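You operate a simulated robot arm through the tools that you are given. There is no shell and no other tool. Be economical: measure what you need, move in short steps, check, and stop when the job is done.

Carry out the task below with a simulated robot arm. There is one attempt and no reset: what you move stays moved.

Task
Fit the blue diaphragm from the parts case in the test rig's valve.
Fine: lock the blue cap on, shut the case's lid, pump into the green and leave the pressure on.

Only the result counts: the job must be done as asked and must still hold three seconds after the hand-in. Knocking over, shifting, dropping, spilling or breaking anything else fails it. A push-on lid holds only when it is set on centred and level and pressed home; a screw cap is set on level and turned clockwise until tight.

Robot
A 7-joint arm with a two-finger parallel gripper on a trunk, on a base that drives. Base frame: it is fixed to the floor where the robot stands at the start and does not move with it; the origin is under the middle of the robot, x ahead of it, y to its left, z up; the surface under the hand at the start is at about z = 880. Readings come in mm, rad, newtons and seconds.
With the tool pointing down near the work surface it reaches from about 280 to 640 mm from the robot's upright axis, wherever it stands. Its first joint turns from -2.897 to 2.897 rad. Places, roughly: beige oxygen cell [2000, 2250, 750]; black fan [2000, 2000, 750]; blue valve cap (8x6x6 cm) [600, 100, 900]; circuit board [1250, 250, 1000]; dirty foam filter [2250, 2000, 750]; dust brush [1250, 250, 1250]; fan box cover [2000, 2000, 1000]; grey flow sensor [2000, 2250, 750]; grey nut driver [2750, 1750, 750]; lid of the parts case [500, 200, 900]; orange click driver [2750, 1750, 750]; pump knob [900, 300, 1000]; rack bar [1300, 200, 1000]; red outlet valve [800, 200, 900]; red port cap (4x4x4 cm) [700, 200, 900]; result knob [1000, 200, 900]. Payload 1.57 kg.
The TCP is the grasp point between the finger pads, 30 mm short of the fingertips. In the tool frame z runs along the fingers and y along their closing line. Largest opening 80 mm; finger width 17, thickness 12; the body of the gripper, 40 by 82 mm, starts 80 mm behind the TCP.
Orientation is that of the tool frame in the base frame, as [roll, pitch, yaw] about the fixed x, y, z axes, in that order (R = Rz(yaw) Ry(pitch) Rx(roll)). With the fingers straight down and closing along the base's y, the tool's x points along the base's -x, its y along +y and its z along -z.

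Tools
- The arm moves only by the tool step_arm. Its argument "increments" is text: rows parted by semicolons, each of 7 numbers parted by spaces: the shift along the base's x, y, z in units of 30 mm (1.0 is 30 mm), then the turn, a rotation vector about the base's x, y, z in units of 6 degrees (1.0 is 6 degrees), then the closure, from 0 (fully open) to 1 (shut). In form: dx dy dz ax ay az grip; .... A call has 1 to 12 rows; each row shifts and turns the commanded pose from where the row before left it. A call with a number of a shift or a turn outside -1 to 1 is refused whole. A row lasts 0.2 s, in which the tool goes at most 50 mm and 0.15 rad; a call with a longer step from one row to the next is refused whole, and so is a gripper value outside its range. A pose out of reach is approached as far as the arm can. The call stops where the force on the tool passes 40 N (or 10 N more than at its start, if that is more) or the arm is blocked; 0.2 s more then pass. The fingers move at their own pace (about 72 mm/s each) and stop on an object; they squeeze with about 36 N. The grip force told is the motor's: it shows also when the fingers shut on nothing. Time passes only in rows, and 0.2 s behind the last, so rows that do not move let the fingers close. The reply holds the time, the measured pose of the TCP, the force on the tool along the base axes, the opening and the grip force, in the units named above and with some noise, with the torque about the TCP (base axes, N m) and any sound that the robot's microphone picked up.
- Cameras (640 x 400 px; columns grow to the right, rows downward): "scene" is now at [228.9, 51.4, 1388.6]; the picture's right is [0.65, -0.76, 0.00], its down [-0.57, -0.49, -0.66] and it looks along [0.50, 0.43, -0.75] (base axes); focal length 254 px, centre (320, 200). "wrist" rides on the gripper at [72, -7, -122] in the tool frame; the picture's right is [0.09, 1.00, 0.00], its down [-0.84, 0.08, -0.54] and it looks along [-0.54, 0.05, 0.84] (tool axes); focal length 238 px, centre (320, 200). There is no depth. A picture from a camera that has moved, and an enlarged one, comes with that camera's place and axes in the base frame and with its lens.
- camera(camera): a new picture of that camera. It takes no simulated time.
- lift_body(by): slides the trunk up (or, below 0, down) by that many mm; the arm and the scene camera ride with it, the base frame stays. It gives what a move gives, with no picture.
- base_move(legs): drives the robot by 1 to 6 legs, each [ahead, left, turn to the left] in mm, mm and rad, along the robot's own axes; the way and the turn of a leg run together, so that a leg with both is an arc; at most 1500 mm and 3.142 rad a leg. The arm and the cameras ride along, it lands a little off, and it stops where it bumps. It gives what a move gives.
- turn_head(pan, tilt): turns the head with the scene camera to pan (to the left, within 1.501 rad either way) and tilt (down, from -0.506 to 1.204), counted from straight ahead of the robot. It gives what a move gives.
- enlarge(camera, box): a new picture of the part [left, top, right, bottom] of that camera's present view, enlarged. It takes no simulated time.
- sign_off(): hands the job in; it is judged then, once.

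Go step by step. Nothing tells you exact positions but the pictures and the camera data: compare them with the known pose of the tool, close in by small moves and look again before you grip or let go. The budget is 120 turns and 90 pictures, counting those below and the enlarged ones. Unless the task says otherwise, let go and move clear before handing in.

The tools are called after "Call:" as name(argument=value, ...) on one line, values as JSON. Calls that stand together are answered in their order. step_arm: Moves the arm, as the interface text tells. Its arguments: {"type":"object","properties":{"increments":{"type":"string"}},"required":["increments"]} The other tools are called the same way: lift_body (by) slides the trunk up or down; base_move (legs) drives the base; turn_head (pan, tilt) turns the head that bears the scene camera; camera (camera) takes a picture; enlarge (camera, box) takes an enlarged picture of a part of a camera's view; sign_off () hands the job in.

At the start:

```text
t: 0.0
tool_pos: [351.4, 239.4, 1173.2]
tool_rot: [-3.14, 0.002, 3.14]
ft_force: [-0.2, 0.0, -0.4]
moment: [0.03, -0.03, -0.04]
finger_gap: 79.8
gripper_force: 0.2
trunk travel left (down, up): [-625.0, 365.0]
robot x, y, heading: [-0.6, 3.9, 0.002]
head pan, tilt: [0.712, 0.852]
```

scene: 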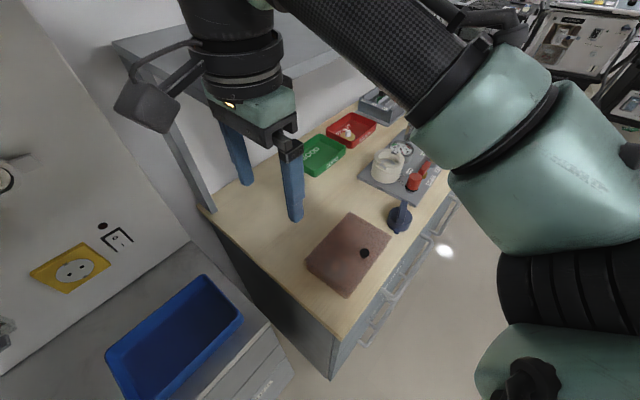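
wrist: 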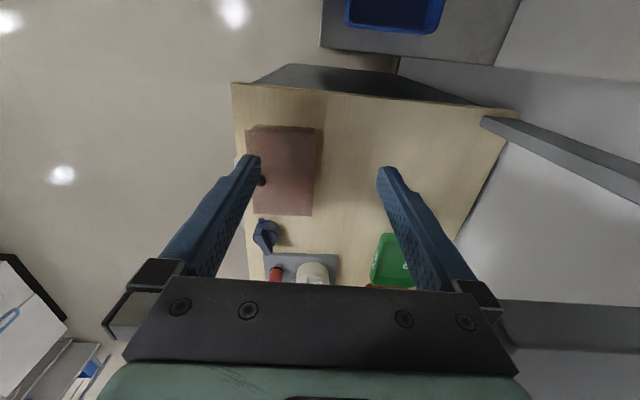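

I see a workbench with a brown parts case, a blue cap, a test rig with a white valve and red parts, and green and red trays. I'll look closer first.

Call:
enlarge(camera="scene", box=[280, 80, 480, 205])

Call:
enlarge(camera="scene", box=[280, 180, 480, 305])

```text
3.20 times, centred on (380, 142) of scene
camera zoom: at [228.9, 51.4, 1388.6], right [0.65, -0.76, 0.0], down [-0.57, -0.49, -0.66], along [0.5, 0.43, -0.75], focal length 814 px, centre (128, 384)
```

zoom: 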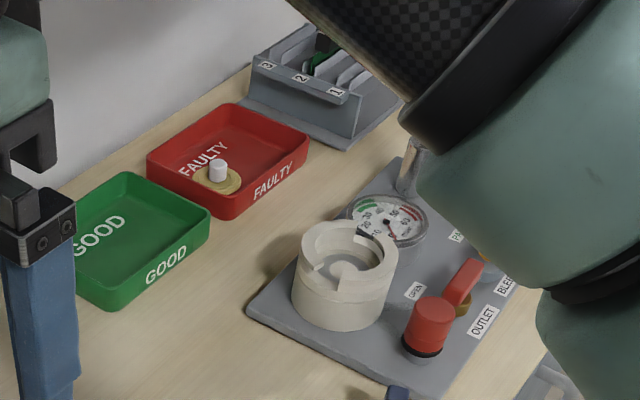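

```text
3.20 times, centred on (380, 242) of scene
camera zoom: at [228.9, 51.4, 1388.6], right [0.65, -0.76, 0.0], down [-0.57, -0.49, -0.66], along [0.5, 0.43, -0.75], focal length 814 px, centre (128, 64)
```

zoom: 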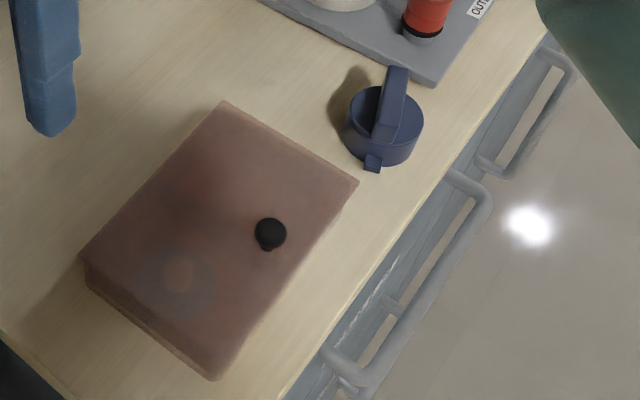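

The bench's front runs along y≈80 with open floor to its right, so I'll drive round to face the bench from there. First I'll check that the way is clear.

Call:
turn_head(pan=-0.5, tilt=0.6)

Call:
camera(camera="scene")

```text
t: 1.4
tool_pos: [351.0, 239.2, 1173.0]
tool_rot: [-3.14, 0.001, 3.141]
ft_force: [1.0, 0.8, -0.4]
moment: [-0.03, -0.01, 0.01]
finger_gap: 79.9
gripper_force: 0.1
trunk travel left (down, up): [-625.0, 365.0]
robot x, y, heading: [4.4, -0.9, 0.001]
head pan, tilt: [-0.499, 0.6]
```

```text
85 pictures are left
camera scene: at [247.3, -41.8, 1409.6], right [-0.48, -0.88, 0.0], down [-0.5, 0.27, -0.82], along [0.72, -0.39, -0.57], focal length 254 px, centre (320, 200)
```

scene: 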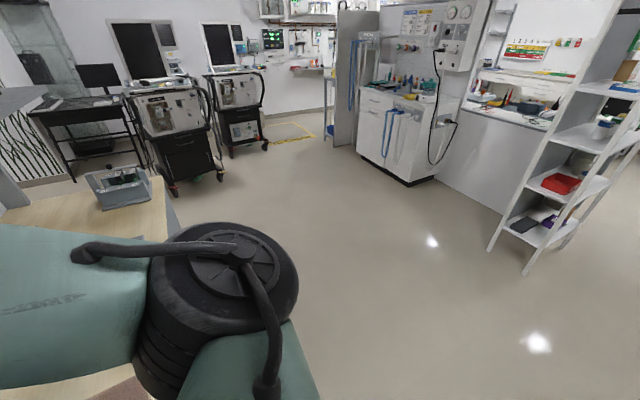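

The floor is clear, so I'll drive right, ahead, then turn to face the bench.

Call:
base_move(legs=[[0, -400, 0], [700, 0, 0], [0, 0, 1.571]])

Call:
turn_head(pan=0, tilt=0.85)

Call:
camera(camera="scene")

```text
t: 11.1
tool_pos: [441.4, -55.3, 1173.4]
tool_rot: [-3.14, -0.001, -1.556]
ft_force: [-0.3, -0.9, -1.0]
moment: [0.0, 0.03, 0.0]
finger_gap: 80.1
gripper_force: 0.1
trunk travel left (down, up): [-625.0, 365.0]
robot x, y, heading: [689.7, -401.5, 1.586]
head pan, tilt: [-0.499, 0.6]
```

```text
t: 12.1
tool_pos: [441.5, -54.8, 1172.8]
tool_rot: [3.141, -0.001, -1.558]
ft_force: [-0.1, -0.9, 0.7]
moment: [0.06, -0.01, 0.0]
finger_gap: 79.8
gripper_force: 0.1
trunk travel left (down, up): [-625.0, 365.0]
robot x, y, heading: [687.3, -401.1, 1.587]
head pan, tilt: [0.0, 0.85]
```

```text
84 pictures are left
camera scene: at [682.3, -153.8, 1388.7], right [1.0, 0.01, 0.0], down [0.01, -0.75, -0.66], along [-0.01, 0.66, -0.75], focal length 254 px, centre (320, 200)
```

scene: 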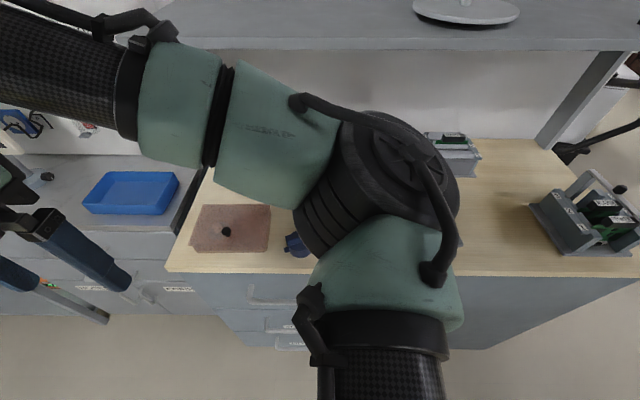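

I'm facing the bench but the elbow hides the rig. I'll go 100 mm nearer and carry the hand over the rig so the wrist camera can look.

Call:
base_move(legs=[[100, 0, -0.015]])

Call:
step_arm(increments="1 0 0 0 0 0 0; 1 0 0 0 0 0 0; 1 0 0 0 0 0 0; 1 0 0 0 0 0 0; 1 0 0 0 0 0 0; 1 0 0 0 0 0 0; 1 0 0 0 0 0 0; 1 0 0 0 0 0 0; 1 0 0 0 0 0 0; 1 0 0 0 0 0 0")

Call:
camera(camera="wrist")

Call:
camera(camera="scene")

```text
t: 13.2
tool_pos: [444.6, 47.5, 1173.0]
tool_rot: [-3.14, 0.002, -1.567]
ft_force: [-0.3, 0.5, -0.1]
moment: [0.01, -0.01, 0.01]
finger_gap: 80.2
gripper_force: 0.1
trunk travel left (down, up): [-625.0, 365.0]
robot x, y, heading: [686.6, -307.3, 1.568]
head pan, tilt: [0.0, 0.85]
```

```text
t: 15.4
tool_pos: [747.3, 46.2, 1174.1]
tool_rot: [3.14, 0.0, -1.569]
ft_force: [0.3, 1.4, -0.3]
moment: [0.01, -0.01, 0.0]
finger_gap: 79.9
gripper_force: 0.1
trunk travel left (down, up): [-625.0, 365.0]
robot x, y, heading: [688.0, -302.4, 1.573]
head pan, tilt: [0.0, 0.85]
```

```text
83 pictures are left
camera wrist: at [753.6, -24.9, 1296.5], right [-1.0, -0.09, 0.0], down [-0.08, 0.84, 0.54], along [-0.05, 0.54, -0.84], focal length 238 px, centre (320, 200)
```

wrist: 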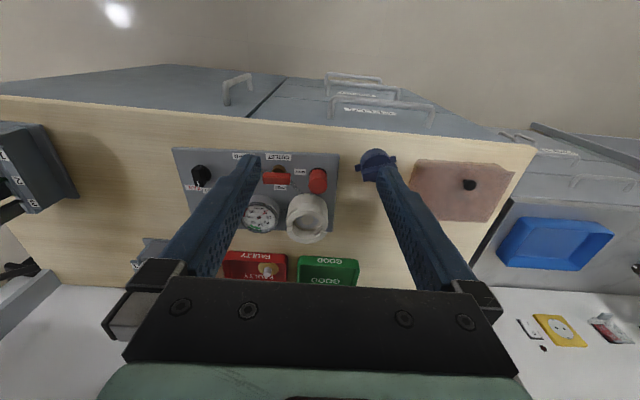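

```text
82 pictures are left
camera scene: at [685.0, -55.6, 1388.8], right [1.0, 0.0, 0.0], down [0.0, -0.75, -0.66], along [0.0, 0.66, -0.75], focal length 254 px, centre (320, 200)
```

scene: 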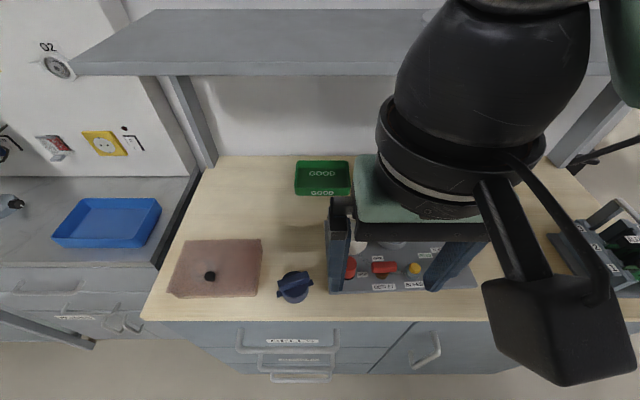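

The rig is visible between the fingers; I'll enlarge it.

Call:
enlarge(camera="wrist", box=[160, 130, 352, 250])

Call:
enlarge(camera="scene", box=[150, 220, 342, 340])

```text
3.33 times, centred on (256, 190) of wrist
camera zoom: at [753.6, -24.9, 1296.5], right [-1.0, -0.09, 0.0], down [-0.08, 0.84, 0.54], along [-0.05, 0.54, -0.84], focal length 794 px, centre (533, 233)
```

zoom: 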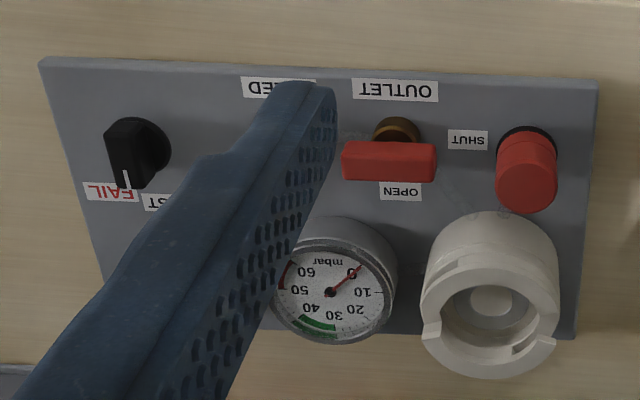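

```text
3.33 times, centred on (246, 280) of scene
camera zoom: at [685.0, -55.6, 1388.8], right [1.0, 0.0, 0.0], down [0.0, -0.75, -0.66], along [0.0, 0.66, -0.75], focal length 848 px, centre (567, -67)
```

zoom: 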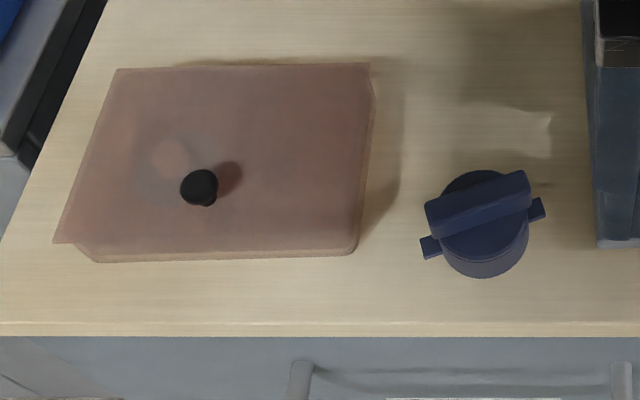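

Now I'll move the hand left over the case, so that the head camera can see the rig.

Call:
step_arm(increments="-1 0 0 0 0 0 0; -1 0 0 0 0 0 0; -1 0 0 0 0 0 0; -1 0 0 0 0 0 0; -1 0 0 0 0 0 0; -1 0 0 0 0 0 0; -1 0 0 0 0 0 0; -1 0 0 0 0 0 0; -0.5 0 0 0 0 0 0")

Call:
camera(camera="scene")

Call:
camera(camera="wrist")

```text
t: 17.4
tool_pos: [488.0, 47.8, 1172.6]
tool_rot: [-3.141, 0.0, -1.569]
ft_force: [-1.0, 0.9, -0.2]
moment: [0.02, 0.01, 0.01]
finger_gap: 79.8
gripper_force: 0.2
trunk travel left (down, up): [-625.0, 365.0]
robot x, y, heading: [690.3, -301.3, 1.576]
head pan, tilt: [0.0, 0.85]
```

```text
79 pictures are left
camera scene: at [684.4, -55.3, 1388.7], right [1.0, 0.0, 0.0], down [0.0, -0.75, -0.66], along [0.0, 0.66, -0.75], focal length 254 px, centre (320, 200)
```

scene: 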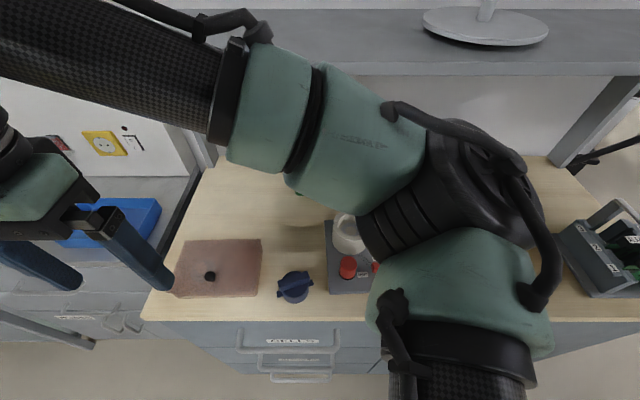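

```text
78 pictures are left
camera wrist: at [494.8, -23.9, 1296.3], right [-1.0, -0.09, 0.0], down [-0.08, 0.84, 0.54], along [-0.05, 0.54, -0.84], focal length 238 px, centre (320, 200)
```

wrist: 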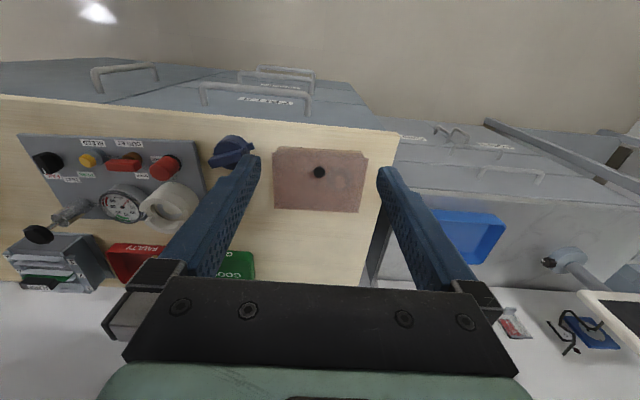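

Call:
enlarge(camera="wrist", box=[16, 120, 240, 260])

Call:
enlarge(camera="wrist", box=[256, 130, 384, 220])

```text
2.86 times, centred on (128, 190) of wrist
camera zoom: at [494.8, -23.9, 1296.3], right [-1.0, -0.09, 0.0], down [-0.08, 0.84, 0.54], along [-0.05, 0.54, -0.84], focal length 681 px, centre (869, 229)
```

zoom: 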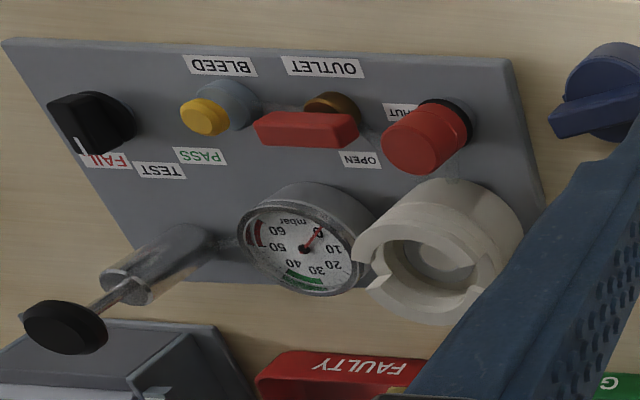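

```text
4.44 times, centred on (320, 175) of wrist
camera zoom: at [494.8, -23.9, 1296.3], right [-1.0, -0.09, 0.0], down [-0.08, 0.84, 0.54], along [-0.05, 0.54, -0.84], focal length 1059 px, centre (320, 311)
```

zoom: 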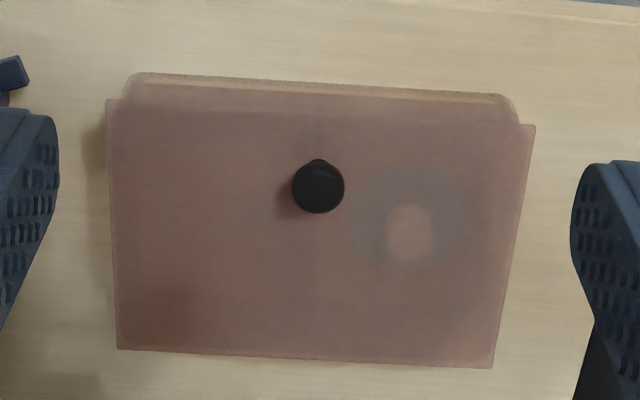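

The case knob is at about (479,150,938), off-centre toward the front, so the lid may be hinged. I'll lower the hand for a nearer look.

Call:
step_arm(increments="0 0 -1 0 0 0 0; 0 0 -1 0 0 0 0; 0 0 -1 0 0 0 0; 0 0 -1 0 0 0 0; 0 0 -1 0 0 0 0; 0 0 -1 0 0 0 0")

Call:
camera(camera="wrist")

Call:
enlarge(camera="wrist", box=[224, 110, 416, 230])

```text
t: 18.8
tool_pos: [488.0, 45.8, 994.3]
tool_rot: [-3.141, 0.001, -1.57]
ft_force: [-0.4, -0.2, 0.8]
moment: [-0.01, -0.03, 0.0]
finger_gap: 80.1
gripper_force: 0.0
trunk travel left (down, up): [-625.0, 365.0]
robot x, y, heading: [687.8, -304.6, 1.57]
head pan, tilt: [0.0, 0.85]
```

```text
75 pictures are left
camera wrist: at [495.9, -24.9, 1116.9], right [-1.0, -0.09, 0.0], down [-0.08, 0.84, 0.54], along [-0.05, 0.54, -0.84], focal length 238 px, centre (320, 200)
```

wrist: 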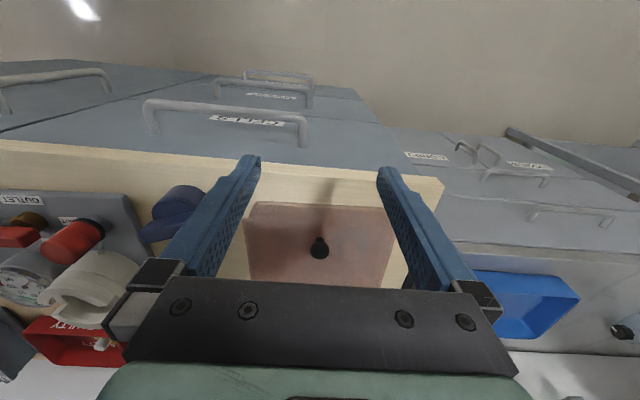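

```text
3.33 times, centred on (320, 170) of wrist
camera zoom: at [495.9, -24.9, 1116.9], right [-1.0, -0.09, 0.0], down [-0.08, 0.84, 0.54], along [-0.05, 0.54, -0.84], focal length 794 px, centre (320, 300)
```

zoom: 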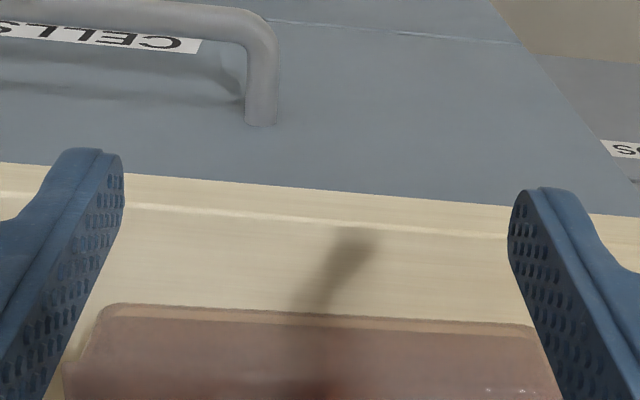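

The knob is confirmed at (479,151). I'll move above it and check from the side with the head camera.

Call:
step_arm(increments="-0.3 1 0 0 0 0 0.3; 0 1 0 0 0 0 0.3; 0 1 0 0 0 0 0.3; 0 0.52 -0.5 0 0 0 0.3; 0 0 -0.6 0 0 0 0.3")

Call:
enlarge(camera="scene", box=[120, 180, 312, 300])

Call:
camera(camera="wrist")

```text
t: 20.0
tool_pos: [480.7, 152.4, 960.4]
tool_rot: [-3.14, 0.002, -1.567]
ft_force: [0.5, -0.2, 0.0]
moment: [0.02, 0.01, -0.01]
finger_gap: 56.3
gripper_force: 0.1
trunk travel left (down, up): [-625.0, 365.0]
robot x, y, heading: [685.9, -302.4, 1.577]
head pan, tilt: [0.0, 0.85]
```

```text
3.33 times, centred on (216, 240) of scene
camera zoom: at [684.3, -55.2, 1388.7], right [1.0, 0.0, 0.0], down [0.0, -0.75, -0.66], along [0.0, 0.66, -0.75], focal length 848 px, centre (667, 67)
```

zoom: 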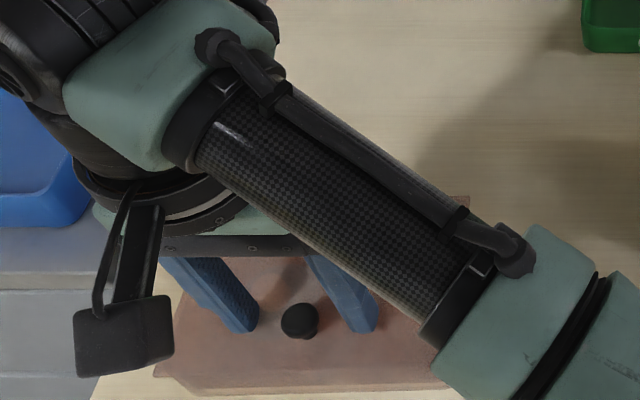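

```text
72 pictures are left
camera wrist: at [487.1, 81.4, 1082.8], right [-1.0, -0.09, 0.0], down [-0.08, 0.84, 0.54], along [-0.05, 0.54, -0.84], focal length 238 px, centre (320, 200)
```

wrist: 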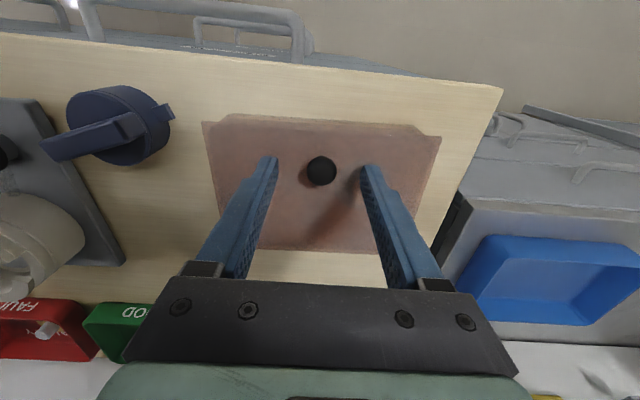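

The fingers straddle the knob. I'll descend 14 mm and close.

Call:
step_arm(increments="0 0 -0.25 0 0 0 0.3; 0 0 -0.25 0 0 0 0.3; 0 0 0 0 0 0 0.3")

Call:
enlarge(camera="scene", box=[150, 230, 246, 290])

```text
t: 20.7
tool_pos: [481.2, 151.9, 953.1]
tool_rot: [3.136, 0.013, -1.568]
ft_force: [1.6, -11.0, 25.3]
moment: [-0.34, -0.87, -0.38]
finger_gap: 57.1
gripper_force: 0.5
trunk travel left (down, up): [-625.0, 365.0]
robot x, y, heading: [681.7, -303.8, 1.57]
head pan, tilt: [0.0, 0.85]
stopped in row 3: the force on the tool passed its limit at 42 N (the readings are from after the stop); the commanded pose is now the measured one
```

```text
6.67 times, centred on (198, 260) of scene
camera zoom: at [685.1, -58.4, 1389.5], right [1.0, 0.0, 0.0], down [0.0, -0.75, -0.66], along [0.0, 0.66, -0.75], focal length 1695 px, centre (1133, -200)
```

zoom: 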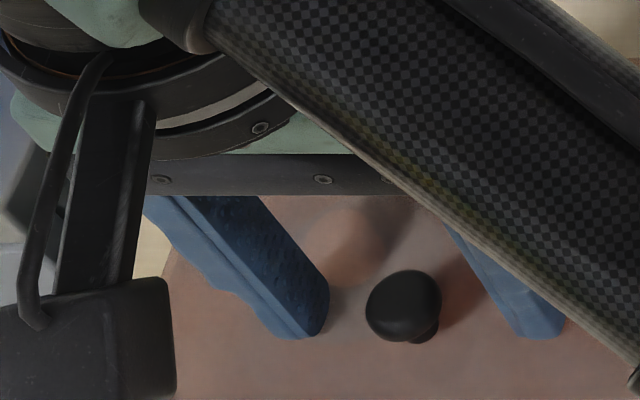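

The tips touched the lid at TCP z≈953, so the lid top is about 923. I'll raise 3 mm and grip the knob.

Call:
step_arm(increments="0 0 0.1 0 0 0 0.4; 0 0 0 0 0 0 0.7; 0 0 0 0 0 0 1; 0 0 0 0 0 0 1")

Call:
step_arm(increments="0 0 0.2 0 0 0 1; 0 0 0.2 0 0 0 1; 0 0 0.2 0 0 0 1")

Call:
enlarge(camera="scene", box=[120, 200, 312, 320])

Call:
camera(camera="wrist")

```text
t: 21.7
tool_pos: [477.4, 154.8, 954.6]
tool_rot: [3.131, 0.016, -1.567]
ft_force: [-10.0, 7.8, 20.0]
moment: [0.04, 0.09, -0.1]
finger_gap: 18.5
gripper_force: 32.7
trunk travel left (down, up): [-625.0, 365.0]
robot x, y, heading: [681.3, -306.2, 1.576]
head pan, tilt: [0.0, 0.85]
```

```text
t: 22.5
tool_pos: [480.1, 154.6, 969.4]
tool_rot: [3.14, 0.006, -1.568]
ft_force: [0.3, -0.6, -2.0]
moment: [-0.14, -0.08, -0.07]
finger_gap: 18.7
gripper_force: 32.9
trunk travel left (down, up): [-625.0, 365.0]
robot x, y, heading: [683.3, -304.3, 1.574]
head pan, tilt: [0.0, 0.85]
```

```text
3.33 times, centred on (216, 260) of scene
camera zoom: at [684.4, -55.1, 1388.5], right [1.0, 0.0, 0.0], down [0.0, -0.75, -0.66], along [0.0, 0.66, -0.75], focal length 848 px, centre (667, 0)
```

zoom: 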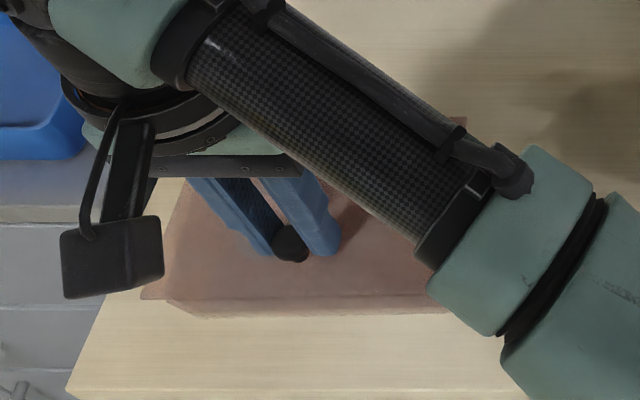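

```text
69 pictures are left
camera wrist: at [487.2, 82.2, 1091.9], right [-1.0, -0.09, 0.0], down [-0.08, 0.83, 0.55], along [-0.05, 0.55, -0.84], focal length 238 px, centre (320, 200)
```

wrist: 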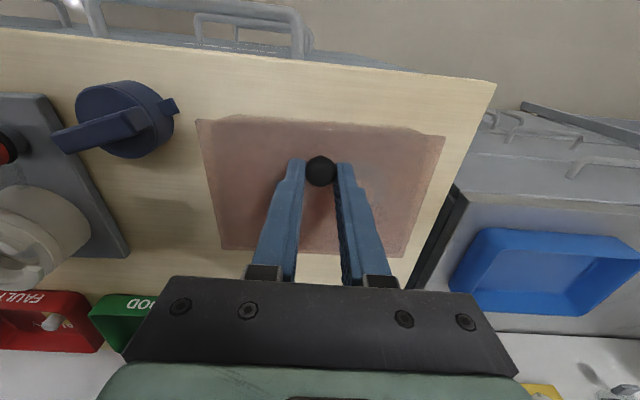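

The lid seems to be coming up with the knob. I'll lift 30 mm more and check whether it is free or hinged.

Call:
step_arm(increments="0 0 0.5 0 0 0 1; 0 0 0.5 0 0 0 1; 0 0 0 0 0 0 1")

Call:
camera(camera="wrist")

Call:
enlarge(camera="scene", box=[120, 200, 312, 320])

```text
t: 23.3
tool_pos: [480.8, 155.1, 999.9]
tool_rot: [3.14, 0.008, -1.57]
ft_force: [0.6, 0.3, 0.3]
moment: [-0.02, -0.01, 0.0]
finger_gap: 0.0
gripper_force: 21.7
trunk travel left (down, up): [-625.0, 365.0]
robot x, y, heading: [682.4, -302.5, 1.569]
head pan, tilt: [0.0, 0.85]
```

```text
68 pictures are left
camera wrist: at [488.3, 83.2, 1122.1], right [-1.0, -0.09, 0.0], down [-0.08, 0.83, 0.55], along [-0.05, 0.55, -0.83], focal length 238 px, centre (320, 200)
```

wrist: 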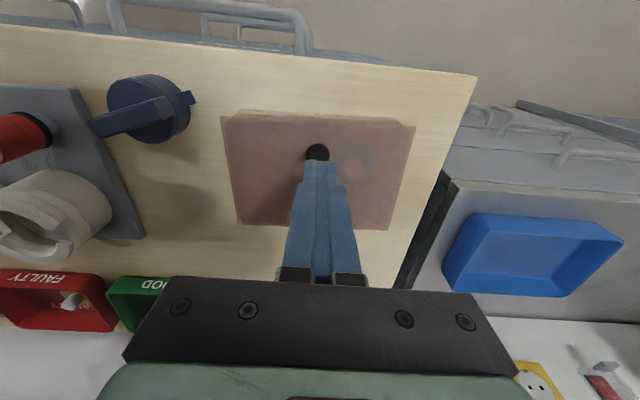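

```text
3.33 times, centred on (216, 260) of scene
camera zoom: at [684.4, -55.3, 1388.7], right [1.0, 0.0, 0.0], down [0.0, -0.75, -0.66], along [0.0, 0.66, -0.75], focal length 848 px, centre (667, 0)
```

zoom: 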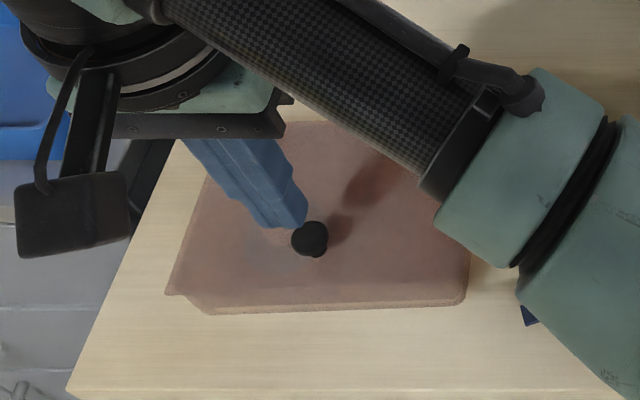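

The fingers slipped off the knob: the lid rises only at the front, so it's hinged at the rear (y≈242). I need an arc with the tool tilting back, so I'd like to stand nearer; I'll check the clearance in front of the base.

Call:
turn_head(pan=0.3, tilt=1.204)

Call:
camera(camera="scene")

```text
t: 24.2
tool_pos: [479.9, 156.4, 1000.0]
tool_rot: [3.136, 0.01, -1.571]
ft_force: [0.3, 0.1, -0.7]
moment: [0.01, -0.02, -0.02]
finger_gap: 0.0
gripper_force: 21.7
trunk travel left (down, up): [-625.0, 365.0]
robot x, y, heading: [683.0, -304.3, 1.572]
head pan, tilt: [0.3, 1.201]
```

```text
66 pictures are left
camera scene: at [668.0, -80.0, 1365.0], right [0.95, 0.3, 0.0], down [0.28, -0.89, -0.36], along [-0.11, 0.35, -0.93], focal length 254 px, centre (320, 200)
```

scene: 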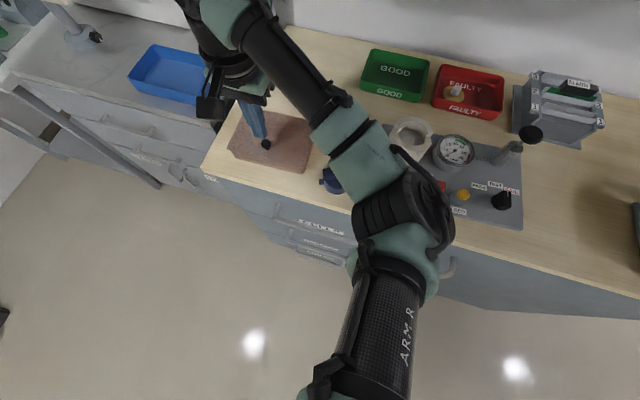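

Floor is clear. I'll go 45 mm nearer and 90 mm left.

Call:
base_move(legs=[[45, 90, 0]])

Call:
turn_head(pan=0, tilt=0.9)

Call:
camera(camera="scene")

Call:
camera(camera="wrist")

```text
t: 25.3
tool_pos: [395.0, 199.3, 1000.2]
tool_rot: [3.14, 0.011, -1.569]
ft_force: [-0.3, 0.8, -0.6]
moment: [0.03, -0.01, 0.01]
finger_gap: 0.2
gripper_force: 20.8
trunk travel left (down, up): [-625.0, 365.0]
robot x, y, heading: [597.3, -260.5, 1.573]
head pan, tilt: [0.3, 1.201]
```

```text
t: 26.1
tool_pos: [395.4, 199.9, 999.9]
tool_rot: [3.137, 0.01, -1.568]
ft_force: [0.1, 0.4, 0.4]
moment: [-0.01, 0.01, 0.03]
finger_gap: 0.0
gripper_force: 21.7
trunk travel left (down, up): [-625.0, 365.0]
robot x, y, heading: [599.5, -260.8, 1.57]
head pan, tilt: [0.0, 0.901]
```

```text
65 pictures are left
camera scene: at [598.2, -14.3, 1384.7], right [1.0, 0.0, 0.0], down [0.0, -0.78, -0.62], along [0.0, 0.62, -0.78], focal length 254 px, centre (320, 200)
```

scene: 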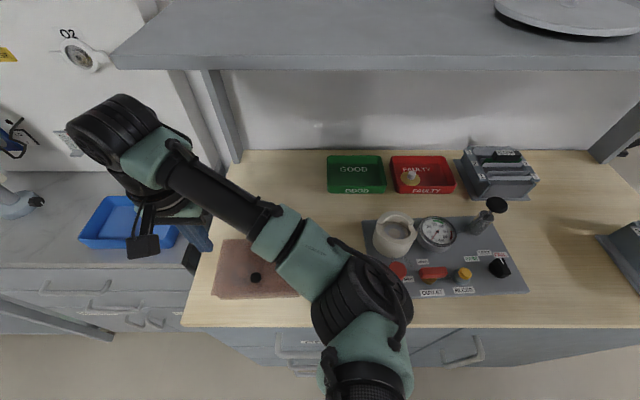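

```text
64 pictures are left
camera wrist: at [402.1, 126.9, 1122.0], right [-1.0, -0.09, 0.0], down [-0.08, 0.83, 0.55], along [-0.05, 0.55, -0.83], focal length 238 px, centre (320, 200)
```

wrist: 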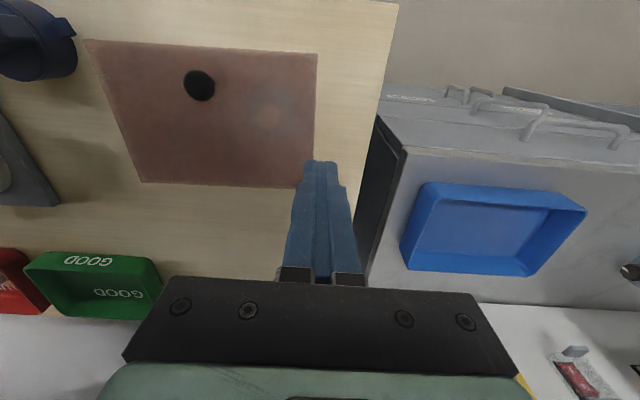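

Good view now of both. I'll zoom on the lid's rear edge and on the rig.

Call:
enlarge(camera="wrist", box=[80, 30, 336, 190])

Call:
enlarge(camera="scene", box=[340, 180, 548, 310])

```text
2.50 times, centred on (208, 110) of wrist
camera zoom: at [402.1, 126.9, 1122.0], right [-1.0, -0.09, 0.0], down [-0.08, 0.83, 0.55], along [-0.05, 0.55, -0.83], focal length 596 px, centre (600, 425)
```

zoom: 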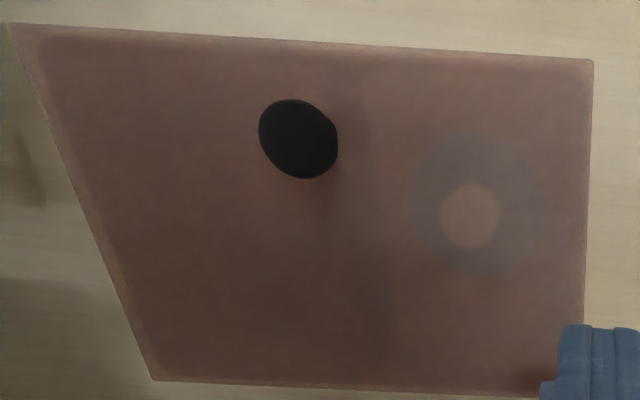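

```text
3.08 times, centred on (444, 245) of scene
camera zoom: at [598.2, -14.3, 1384.7], right [1.0, 0.0, 0.0], down [0.0, -0.78, -0.62], along [0.0, 0.62, -0.78], focal length 782 px, centre (-62, 62)
```

zoom: 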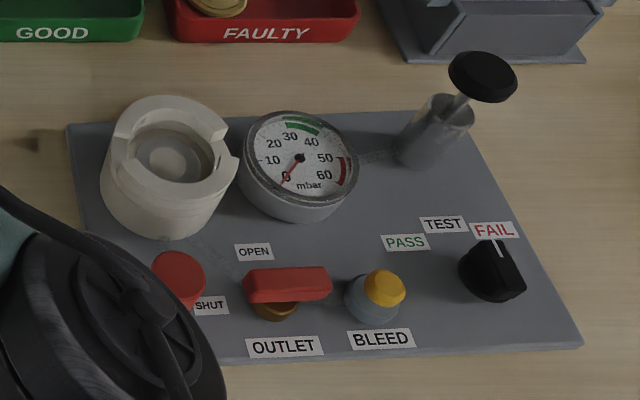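

The rig reads: outlet handle toward SHUT, vertical plunger pump, gauge green about 27–42. Now I'll go above the case knob again.

Call:
step_arm(increments="0.5 -0.3 0 0 0 0 0.3; 1 -0.6 0 0 0 0 0.3; 1 -0.6 0 0 0 0 0.3; 0.35 -0.1 -0.5 0 0 0 0.3; 0 0 -0.5 0 0 0 0.3")

Call:
enlarge(camera="wrist", box=[224, 100, 416, 220])

```text
t: 27.3
tool_pos: [478.0, 149.9, 971.5]
tool_rot: [3.139, 0.01, -1.569]
ft_force: [0.0, 0.1, -0.3]
moment: [0.01, 0.0, -0.06]
finger_gap: 55.9
gripper_force: 0.0
trunk travel left (down, up): [-625.0, 365.0]
robot x, y, heading: [598.2, -259.2, 1.568]
head pan, tilt: [0.0, 0.901]
```

```text
3.33 times, centred on (320, 160) of wrist
camera zoom: at [485.8, 77.4, 1093.1], right [-1.0, -0.09, 0.0], down [-0.08, 0.83, 0.55], along [-0.05, 0.55, -0.83], focal length 794 px, centre (320, 333)
```

zoom: 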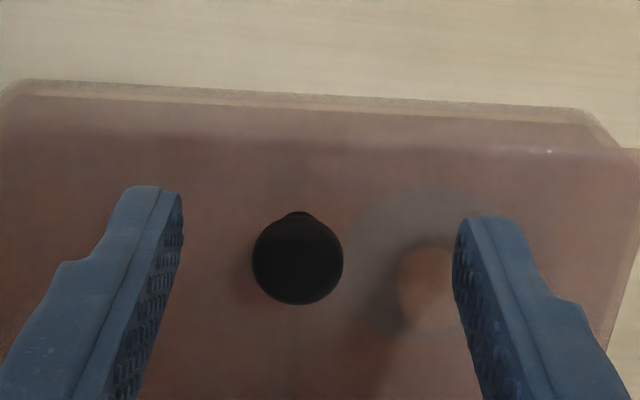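

The knob lies about 4 mm right and 7 mm farther; I'll correct, descend and grip it.

Call:
step_arm(increments="0.14 0.22 0 0 0 0 0.3; 0 0 -0.25 0 0 0 0.3; 0 0 -0.2 0 0 0 0.4; 0 0 0 0 0 0 0.7; 0 0 0 0 0 0 1; 0 0 0 0 0 0 1")

Call:
enlarge(camera="wrist", box=[224, 100, 416, 220])

```text
t: 28.7
tool_pos: [484.0, 157.1, 956.9]
tool_rot: [3.138, 0.01, -1.57]
ft_force: [0.0, -0.3, -0.6]
moment: [0.02, 0.0, -0.07]
finger_gap: 18.8
gripper_force: 33.4
trunk travel left (down, up): [-625.0, 365.0]
robot x, y, heading: [601.6, -258.8, 1.571]
head pan, tilt: [0.0, 0.901]
```

```text
3.33 times, centred on (320, 160) of wrist
camera zoom: at [491.6, 84.9, 1078.5], right [-1.0, -0.09, 0.0], down [-0.08, 0.83, 0.55], along [-0.05, 0.55, -0.83], focal length 794 px, centre (320, 333)
```

zoom: 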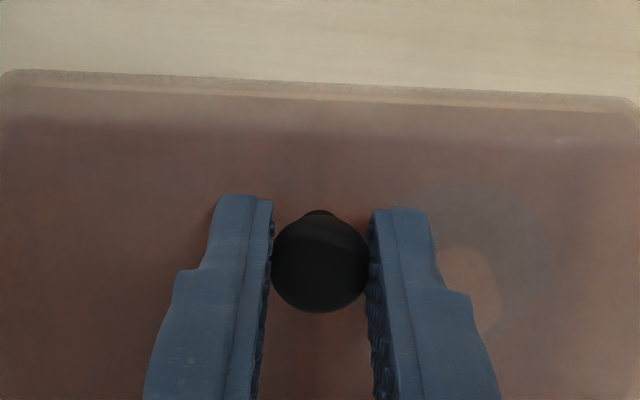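

Gripped well. I'll open the first 30° along the arc, tilting the tool back with it.

Call:
step_arm(increments="0 0.147 0.303 -1 0 0 1; 0 0.173 0.287 -1 0 0 1; 0 0.207 0.267 -1 0 0 1; 0 0.233 0.243 -1 0 0 1; 0 0.253 0.22 -1 0 0 1; 0 0 0 0 0 0 1")

Call:
camera(camera="wrist")

Call:
enlarge(camera="scene", box=[150, 200, 342, 320])

```text
t: 30.1
tool_pos: [483.7, 188.4, 998.0]
tool_rot: [3.136, -0.514, -1.568]
ft_force: [-2.6, -1.0, 11.3]
moment: [0.72, 0.06, -0.07]
finger_gap: 18.2
gripper_force: 32.8
trunk travel left (down, up): [-625.0, 365.0]
robot x, y, heading: [601.2, -258.9, 1.572]
head pan, tilt: [0.0, 0.901]
```

```text
59 pictures are left
camera wrist: at [491.5, 184.7, 1139.0], right [-1.0, -0.08, 0.05], down [-0.08, 1.0, 0.06], along [-0.06, 0.06, -1.0], focal length 238 px, centre (320, 200)
```

wrist: 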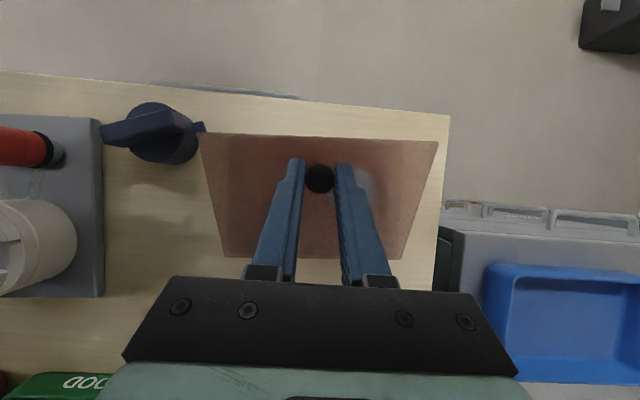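

```text
3.33 times, centred on (246, 260) of scene
camera zoom: at [598.2, -15.3, 1385.1], right [1.0, 0.0, 0.0], down [0.0, -0.78, -0.62], along [0.0, 0.62, -0.78], focal length 848 px, centre (567, 0)
```

zoom: 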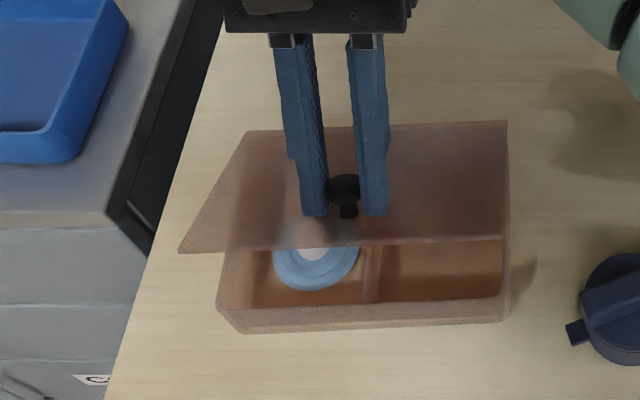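

The lid opens on its rear hinge and the blue diaphragm shows in the left compartment. I'll carry on with the arc.

Call:
step_arm(increments="0 0.222 0.23 0 0 0 1; 0 0.222 0.23 0 0 0 1; 0 0.263 0.172 0 0 0 1; 0 0.263 0.172 0 0 0 1; 0 0.292 0.113 0 0 0 1; 0 0.292 0.113 0 0 0 1")

Call:
enlarge(camera="scene", box=[150, 180, 342, 300])

```text
t: 31.5
tool_pos: [483.3, 231.2, 1015.3]
tool_rot: [-3.139, -0.532, -1.571]
ft_force: [-0.2, 0.0, -1.3]
moment: [-0.09, 0.13, -0.01]
finger_gap: 18.7
gripper_force: 32.9
trunk travel left (down, up): [-625.0, 365.0]
robot x, y, heading: [599.8, -259.3, 1.575]
head pan, tilt: [0.0, 0.901]
```

```text
3.33 times, centred on (246, 240) of scene
camera zoom: at [598.2, -13.6, 1383.8], right [1.0, 0.0, 0.0], down [0.0, -0.78, -0.62], along [0.0, 0.62, -0.78], focal length 848 px, centre (567, 67)
```

zoom: 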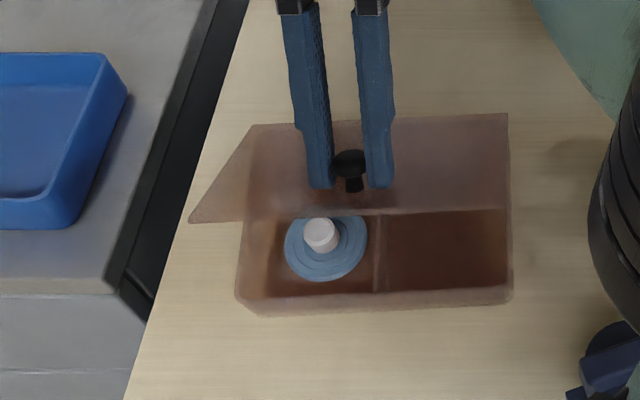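

Working smoothly. On to past vertical.

Call:
step_arm(increments="0 0.31 0.05 0 0 0 1; 0 0.31 0.05 0 0 0 1; 0 0.313 -0.017 0 0 0 1; 0 0.313 -0.017 0 0 0 1; 0 0 0 0 0 0 1")

Call:
enlarge(camera="scene", box=[150, 170, 342, 290])

```text
t: 32.7
tool_pos: [489.8, 265.3, 1013.1]
tool_rot: [3.138, -0.545, -1.574]
ft_force: [0.2, 0.2, -2.1]
moment: [-0.12, -0.07, -0.03]
finger_gap: 18.8
gripper_force: 32.7
trunk travel left (down, up): [-625.0, 365.0]
robot x, y, heading: [597.5, -258.1, 1.576]
head pan, tilt: [0.0, 0.901]
```

```text
3.33 times, centred on (246, 230) of scene
camera zoom: at [602.5, -14.4, 1384.3], right [1.0, 0.0, 0.0], down [0.0, -0.78, -0.62], along [0.0, 0.62, -0.78], focal length 848 px, centre (567, 100)
```

zoom: 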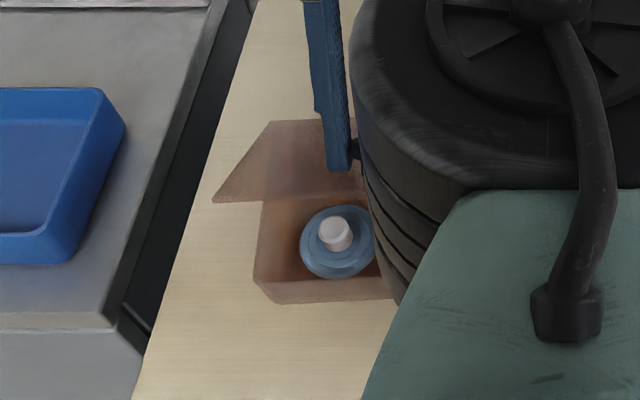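

The case itself has been dragged backward about 75 mm: the knob doesn't pivot in the pads, and the lid stayed at 30°. I'll reverse exactly to bring the case back.

Call:
step_arm(increments="0 -0.313 0.017 0 0 0 1; 0 -0.313 0.017 0 0 0 1; 0 -0.31 -0.05 0 0 0 1; 0 -0.31 -0.05 0 0 0 1; 0 -0.292 -0.113 0 0 0 1; 0 -0.292 -0.113 0 0 0 1; 0 -0.263 -0.172 0 0 0 1; 0 -0.263 -0.172 0 0 0 1; 0 -0.222 -0.23 0 0 0 1; 0 -0.222 -0.23 0 0 0 1; 0 0 0 0 0 0 1")

Call:
enlarge(camera="scene", box=[150, 200, 342, 320])

```text
t: 35.1
tool_pos: [483.3, 187.3, 996.9]
tool_rot: [3.135, -0.511, -1.568]
ft_force: [-0.3, 2.4, 7.9]
moment: [0.7, 0.04, -0.11]
finger_gap: 18.7
gripper_force: 33.2
trunk travel left (down, up): [-625.0, 365.0]
robot x, y, heading: [598.5, -262.9, 1.567]
head pan, tilt: [0.0, 0.901]
```

```text
3.33 times, centred on (246, 260) of scene
camera zoom: at [598.3, -14.6, 1385.1], right [1.0, 0.0, 0.0], down [0.0, -0.78, -0.62], along [0.0, 0.62, -0.78], focal length 848 px, centre (567, 0)
```

zoom: 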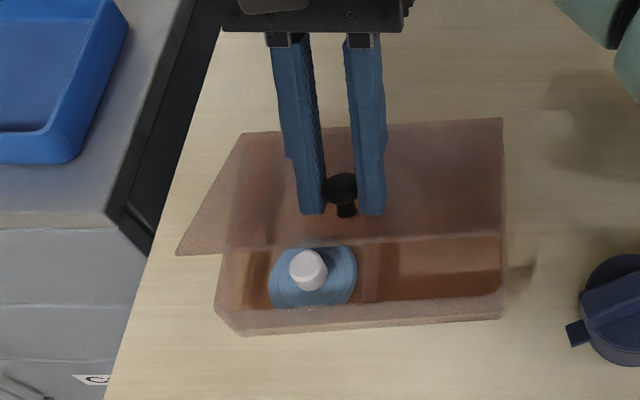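

The case is back in place. Now I'll lower the lid to about 12° and let go, to see whether the hinge holds it.

Call:
step_arm(increments="0 -0.253 -0.22 1 0 0 1; 0 -0.233 -0.243 1 0 0 1; 0 -0.207 -0.267 1 0 0 1; 0 0 0 0 0 0 0.9; 0 0 0 0 0 0 0.6; 0 0 0 0 0 0 0.4; 0 0 0 0 0 0 0.4")

Call:
enlarge(camera="scene", box=[150, 200, 342, 320])

```text
t: 36.7
tool_pos: [483.9, 167.0, 973.2]
tool_rot: [3.138, -0.198, -1.57]
ft_force: [0.1, -0.1, -0.3]
moment: [0.02, 0.0, -0.01]
finger_gap: 47.8
gripper_force: 0.0
trunk travel left (down, up): [-625.0, 365.0]
robot x, y, heading: [597.4, -261.7, 1.572]
head pan, tilt: [0.0, 0.901]
```

```text
3.33 times, centred on (246, 260) of scene
camera zoom: at [598.2, -14.2, 1384.8], right [1.0, 0.0, 0.0], down [0.0, -0.78, -0.62], along [0.0, 0.62, -0.78], focal length 848 px, centre (567, 0)
```

zoom: 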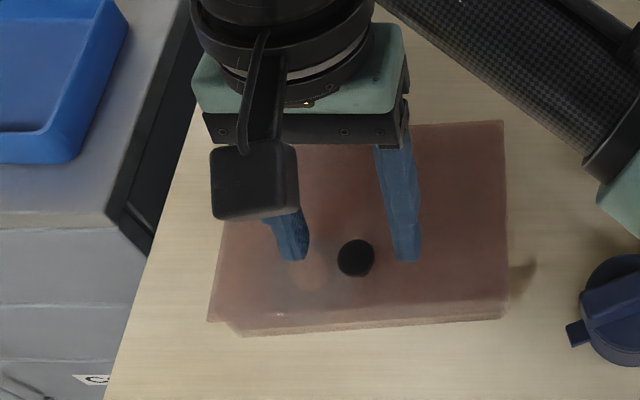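

The hinge is free: the lid fell shut. Gripping the knob can't easily pass vertical within reach, so I'll look at the lid's front lip from low in front; prying it up from below would be easier.

Call:
step_arm(increments="0 -0.3 1 1 0 0 0.4; 0 -0.6 0.5 1 0 0 0.4; 0 -1 0 1 0 0 0.6; 0 -1 0 1 0 0 0.8; 0 -0.5 0 1 0 0 1; 0 0 0 1 0 0 1; 0 0 -0.5 1 0 0 1; 0 0 -0.5 1 0 0 1; 0 0 -0.5 1 0 0 1; 0 0 0 1 0 0 1")

Call:
camera(camera="wrist")

```text
t: 38.9
tool_pos: [461.9, 98.4, 968.2]
tool_rot: [-3.141, 0.848, -1.565]
ft_force: [0.3, 0.3, 0.2]
moment: [-0.03, -0.01, 0.03]
finger_gap: 0.0
gripper_force: 21.1
out of reach, approached as far as the arm can: row 5, 6, 7, 8
trunk travel left (down, up): [-625.0, 365.0]
robot x, y, heading: [597.3, -259.7, 1.573]
head pan, tilt: [0.0, 0.901]
```

```text
53 pictures are left
camera wrist: at [469.1, -40.2, 996.4], right [-1.0, -0.06, -0.07], down [-0.08, 0.15, 0.99], along [-0.05, 0.99, -0.15], focal length 238 px, centre (320, 200)
```

wrist: 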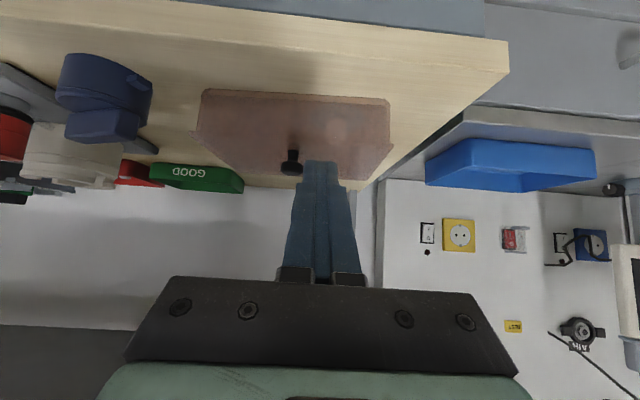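

Call:
enlarge(camera="wrist", box=[176, 75, 416, 225])

Call:
step_arm(increments="0 0 0 0 0 0 1; 0 0 0 0 0 0 1")

```text
2.67 times, centred on (296, 150) of wrist
camera zoom: at [469.1, -40.2, 996.4], right [-1.0, -0.06, -0.07], down [-0.08, 0.15, 0.99], along [-0.05, 0.99, -0.15], focal length 636 px, centre (384, 333)
```

zoom: 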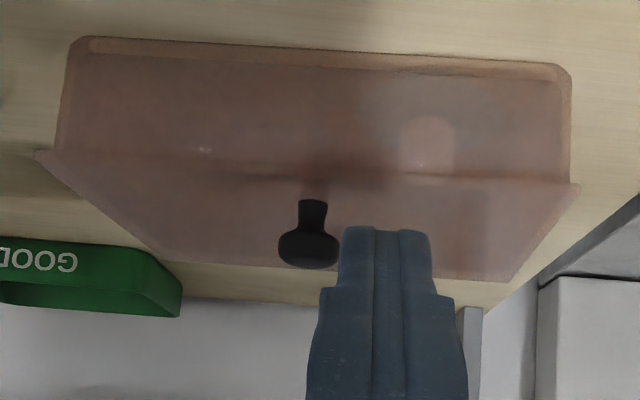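

```text
t: 39.5
tool_pos: [462.2, 98.2, 968.5]
tool_rot: [3.141, 0.848, -1.567]
ft_force: [-0.8, 0.2, -0.4]
moment: [0.02, 0.03, -0.01]
finger_gap: 0.2
gripper_force: 21.3
trunk travel left (down, up): [-625.0, 365.0]
robot x, y, heading: [596.8, -258.7, 1.573]
head pan, tilt: [0.0, 0.901]
```

The lid is a flat plate overhanging the case by several mm all round, front edge at y≈135. I'll pry it from under the front lip with closed tilted fingers; first I back off 80 mm for room.

Call:
base_move(legs=[[-80, 40, 0]])

Call:
step_arm(increments="0 0 0 0 0 0 1; 0 0 0 0 0 0 1")

```text
t: 40.6
tool_pos: [421.4, 20.1, 969.1]
tool_rot: [-3.141, 0.848, -1.569]
ft_force: [-0.3, -0.5, 0.5]
moment: [0.01, 0.0, 0.0]
finger_gap: 0.0
gripper_force: 21.0
trunk travel left (down, up): [-625.0, 365.0]
robot x, y, heading: [556.0, -337.1, 1.572]
head pan, tilt: [0.0, 0.901]
```

```text
t: 41.2
tool_pos: [421.4, 22.1, 970.1]
tool_rot: [3.139, 0.849, -1.569]
ft_force: [0.4, -0.1, -1.1]
moment: [-0.01, -0.01, -0.01]
finger_gap: 0.0
gripper_force: 21.0
trunk travel left (down, up): [-625.0, 365.0]
robot x, y, heading: [557.5, -337.4, 1.57]
head pan, tilt: [0.0, 0.901]
```

Now I bring the fingertips low in front of the lip and check.

Call:
step_arm(increments="1 0.5 0 0 0 0 1; 0.95 0.6 -0.4 0 0 0 1; 0 0.5 -0.5 0 0 0 1; 0 0.5 -0.5 0 0 0 1; 0 0 0 0 0 0 1")

Call:
enlarge(camera="wrist", box=[176, 75, 416, 225])

Call:
camera(camera="scene")

```text
t: 42.4
tool_pos: [476.2, 88.7, 923.3]
tool_rot: [-3.139, 0.85, -1.566]
ft_force: [0.5, 0.6, 0.3]
moment: [-0.04, 0.01, 0.03]
finger_gap: 0.2
gripper_force: 21.8
out of reach, approached as far as the arm can: row 1
trunk travel left (down, up): [-625.0, 365.0]
robot x, y, heading: [559.3, -337.3, 1.57]
head pan, tilt: [0.0, 0.901]
```

```text
2.67 times, centred on (296, 150) of wrist
camera zoom: at [483.1, -49.8, 950.5], right [-1.0, -0.06, -0.07], down [-0.08, 0.15, 0.99], along [-0.05, 0.99, -0.15], focal length 636 px, centre (384, 333)
```

zoom: 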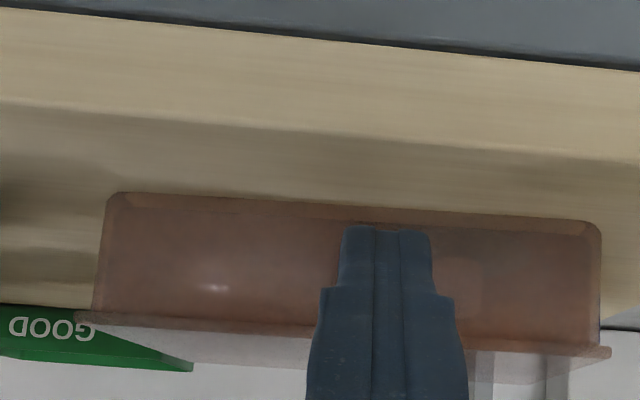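

```text
50 pictures are left
camera scene: at [557.4, -92.0, 1384.8], right [1.0, 0.0, 0.0], down [0.0, -0.78, -0.62], along [0.0, 0.62, -0.78], focal length 254 px, centre (320, 200)
```

scene: 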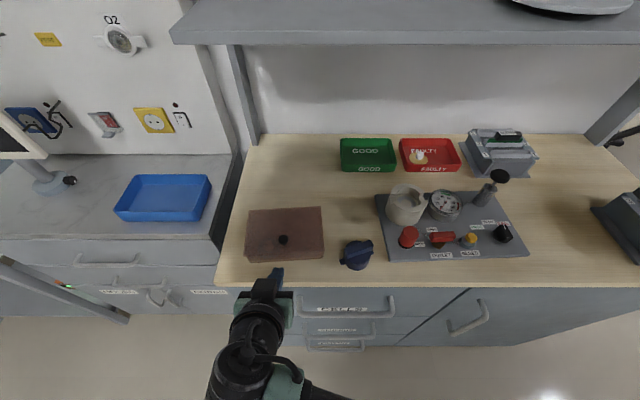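

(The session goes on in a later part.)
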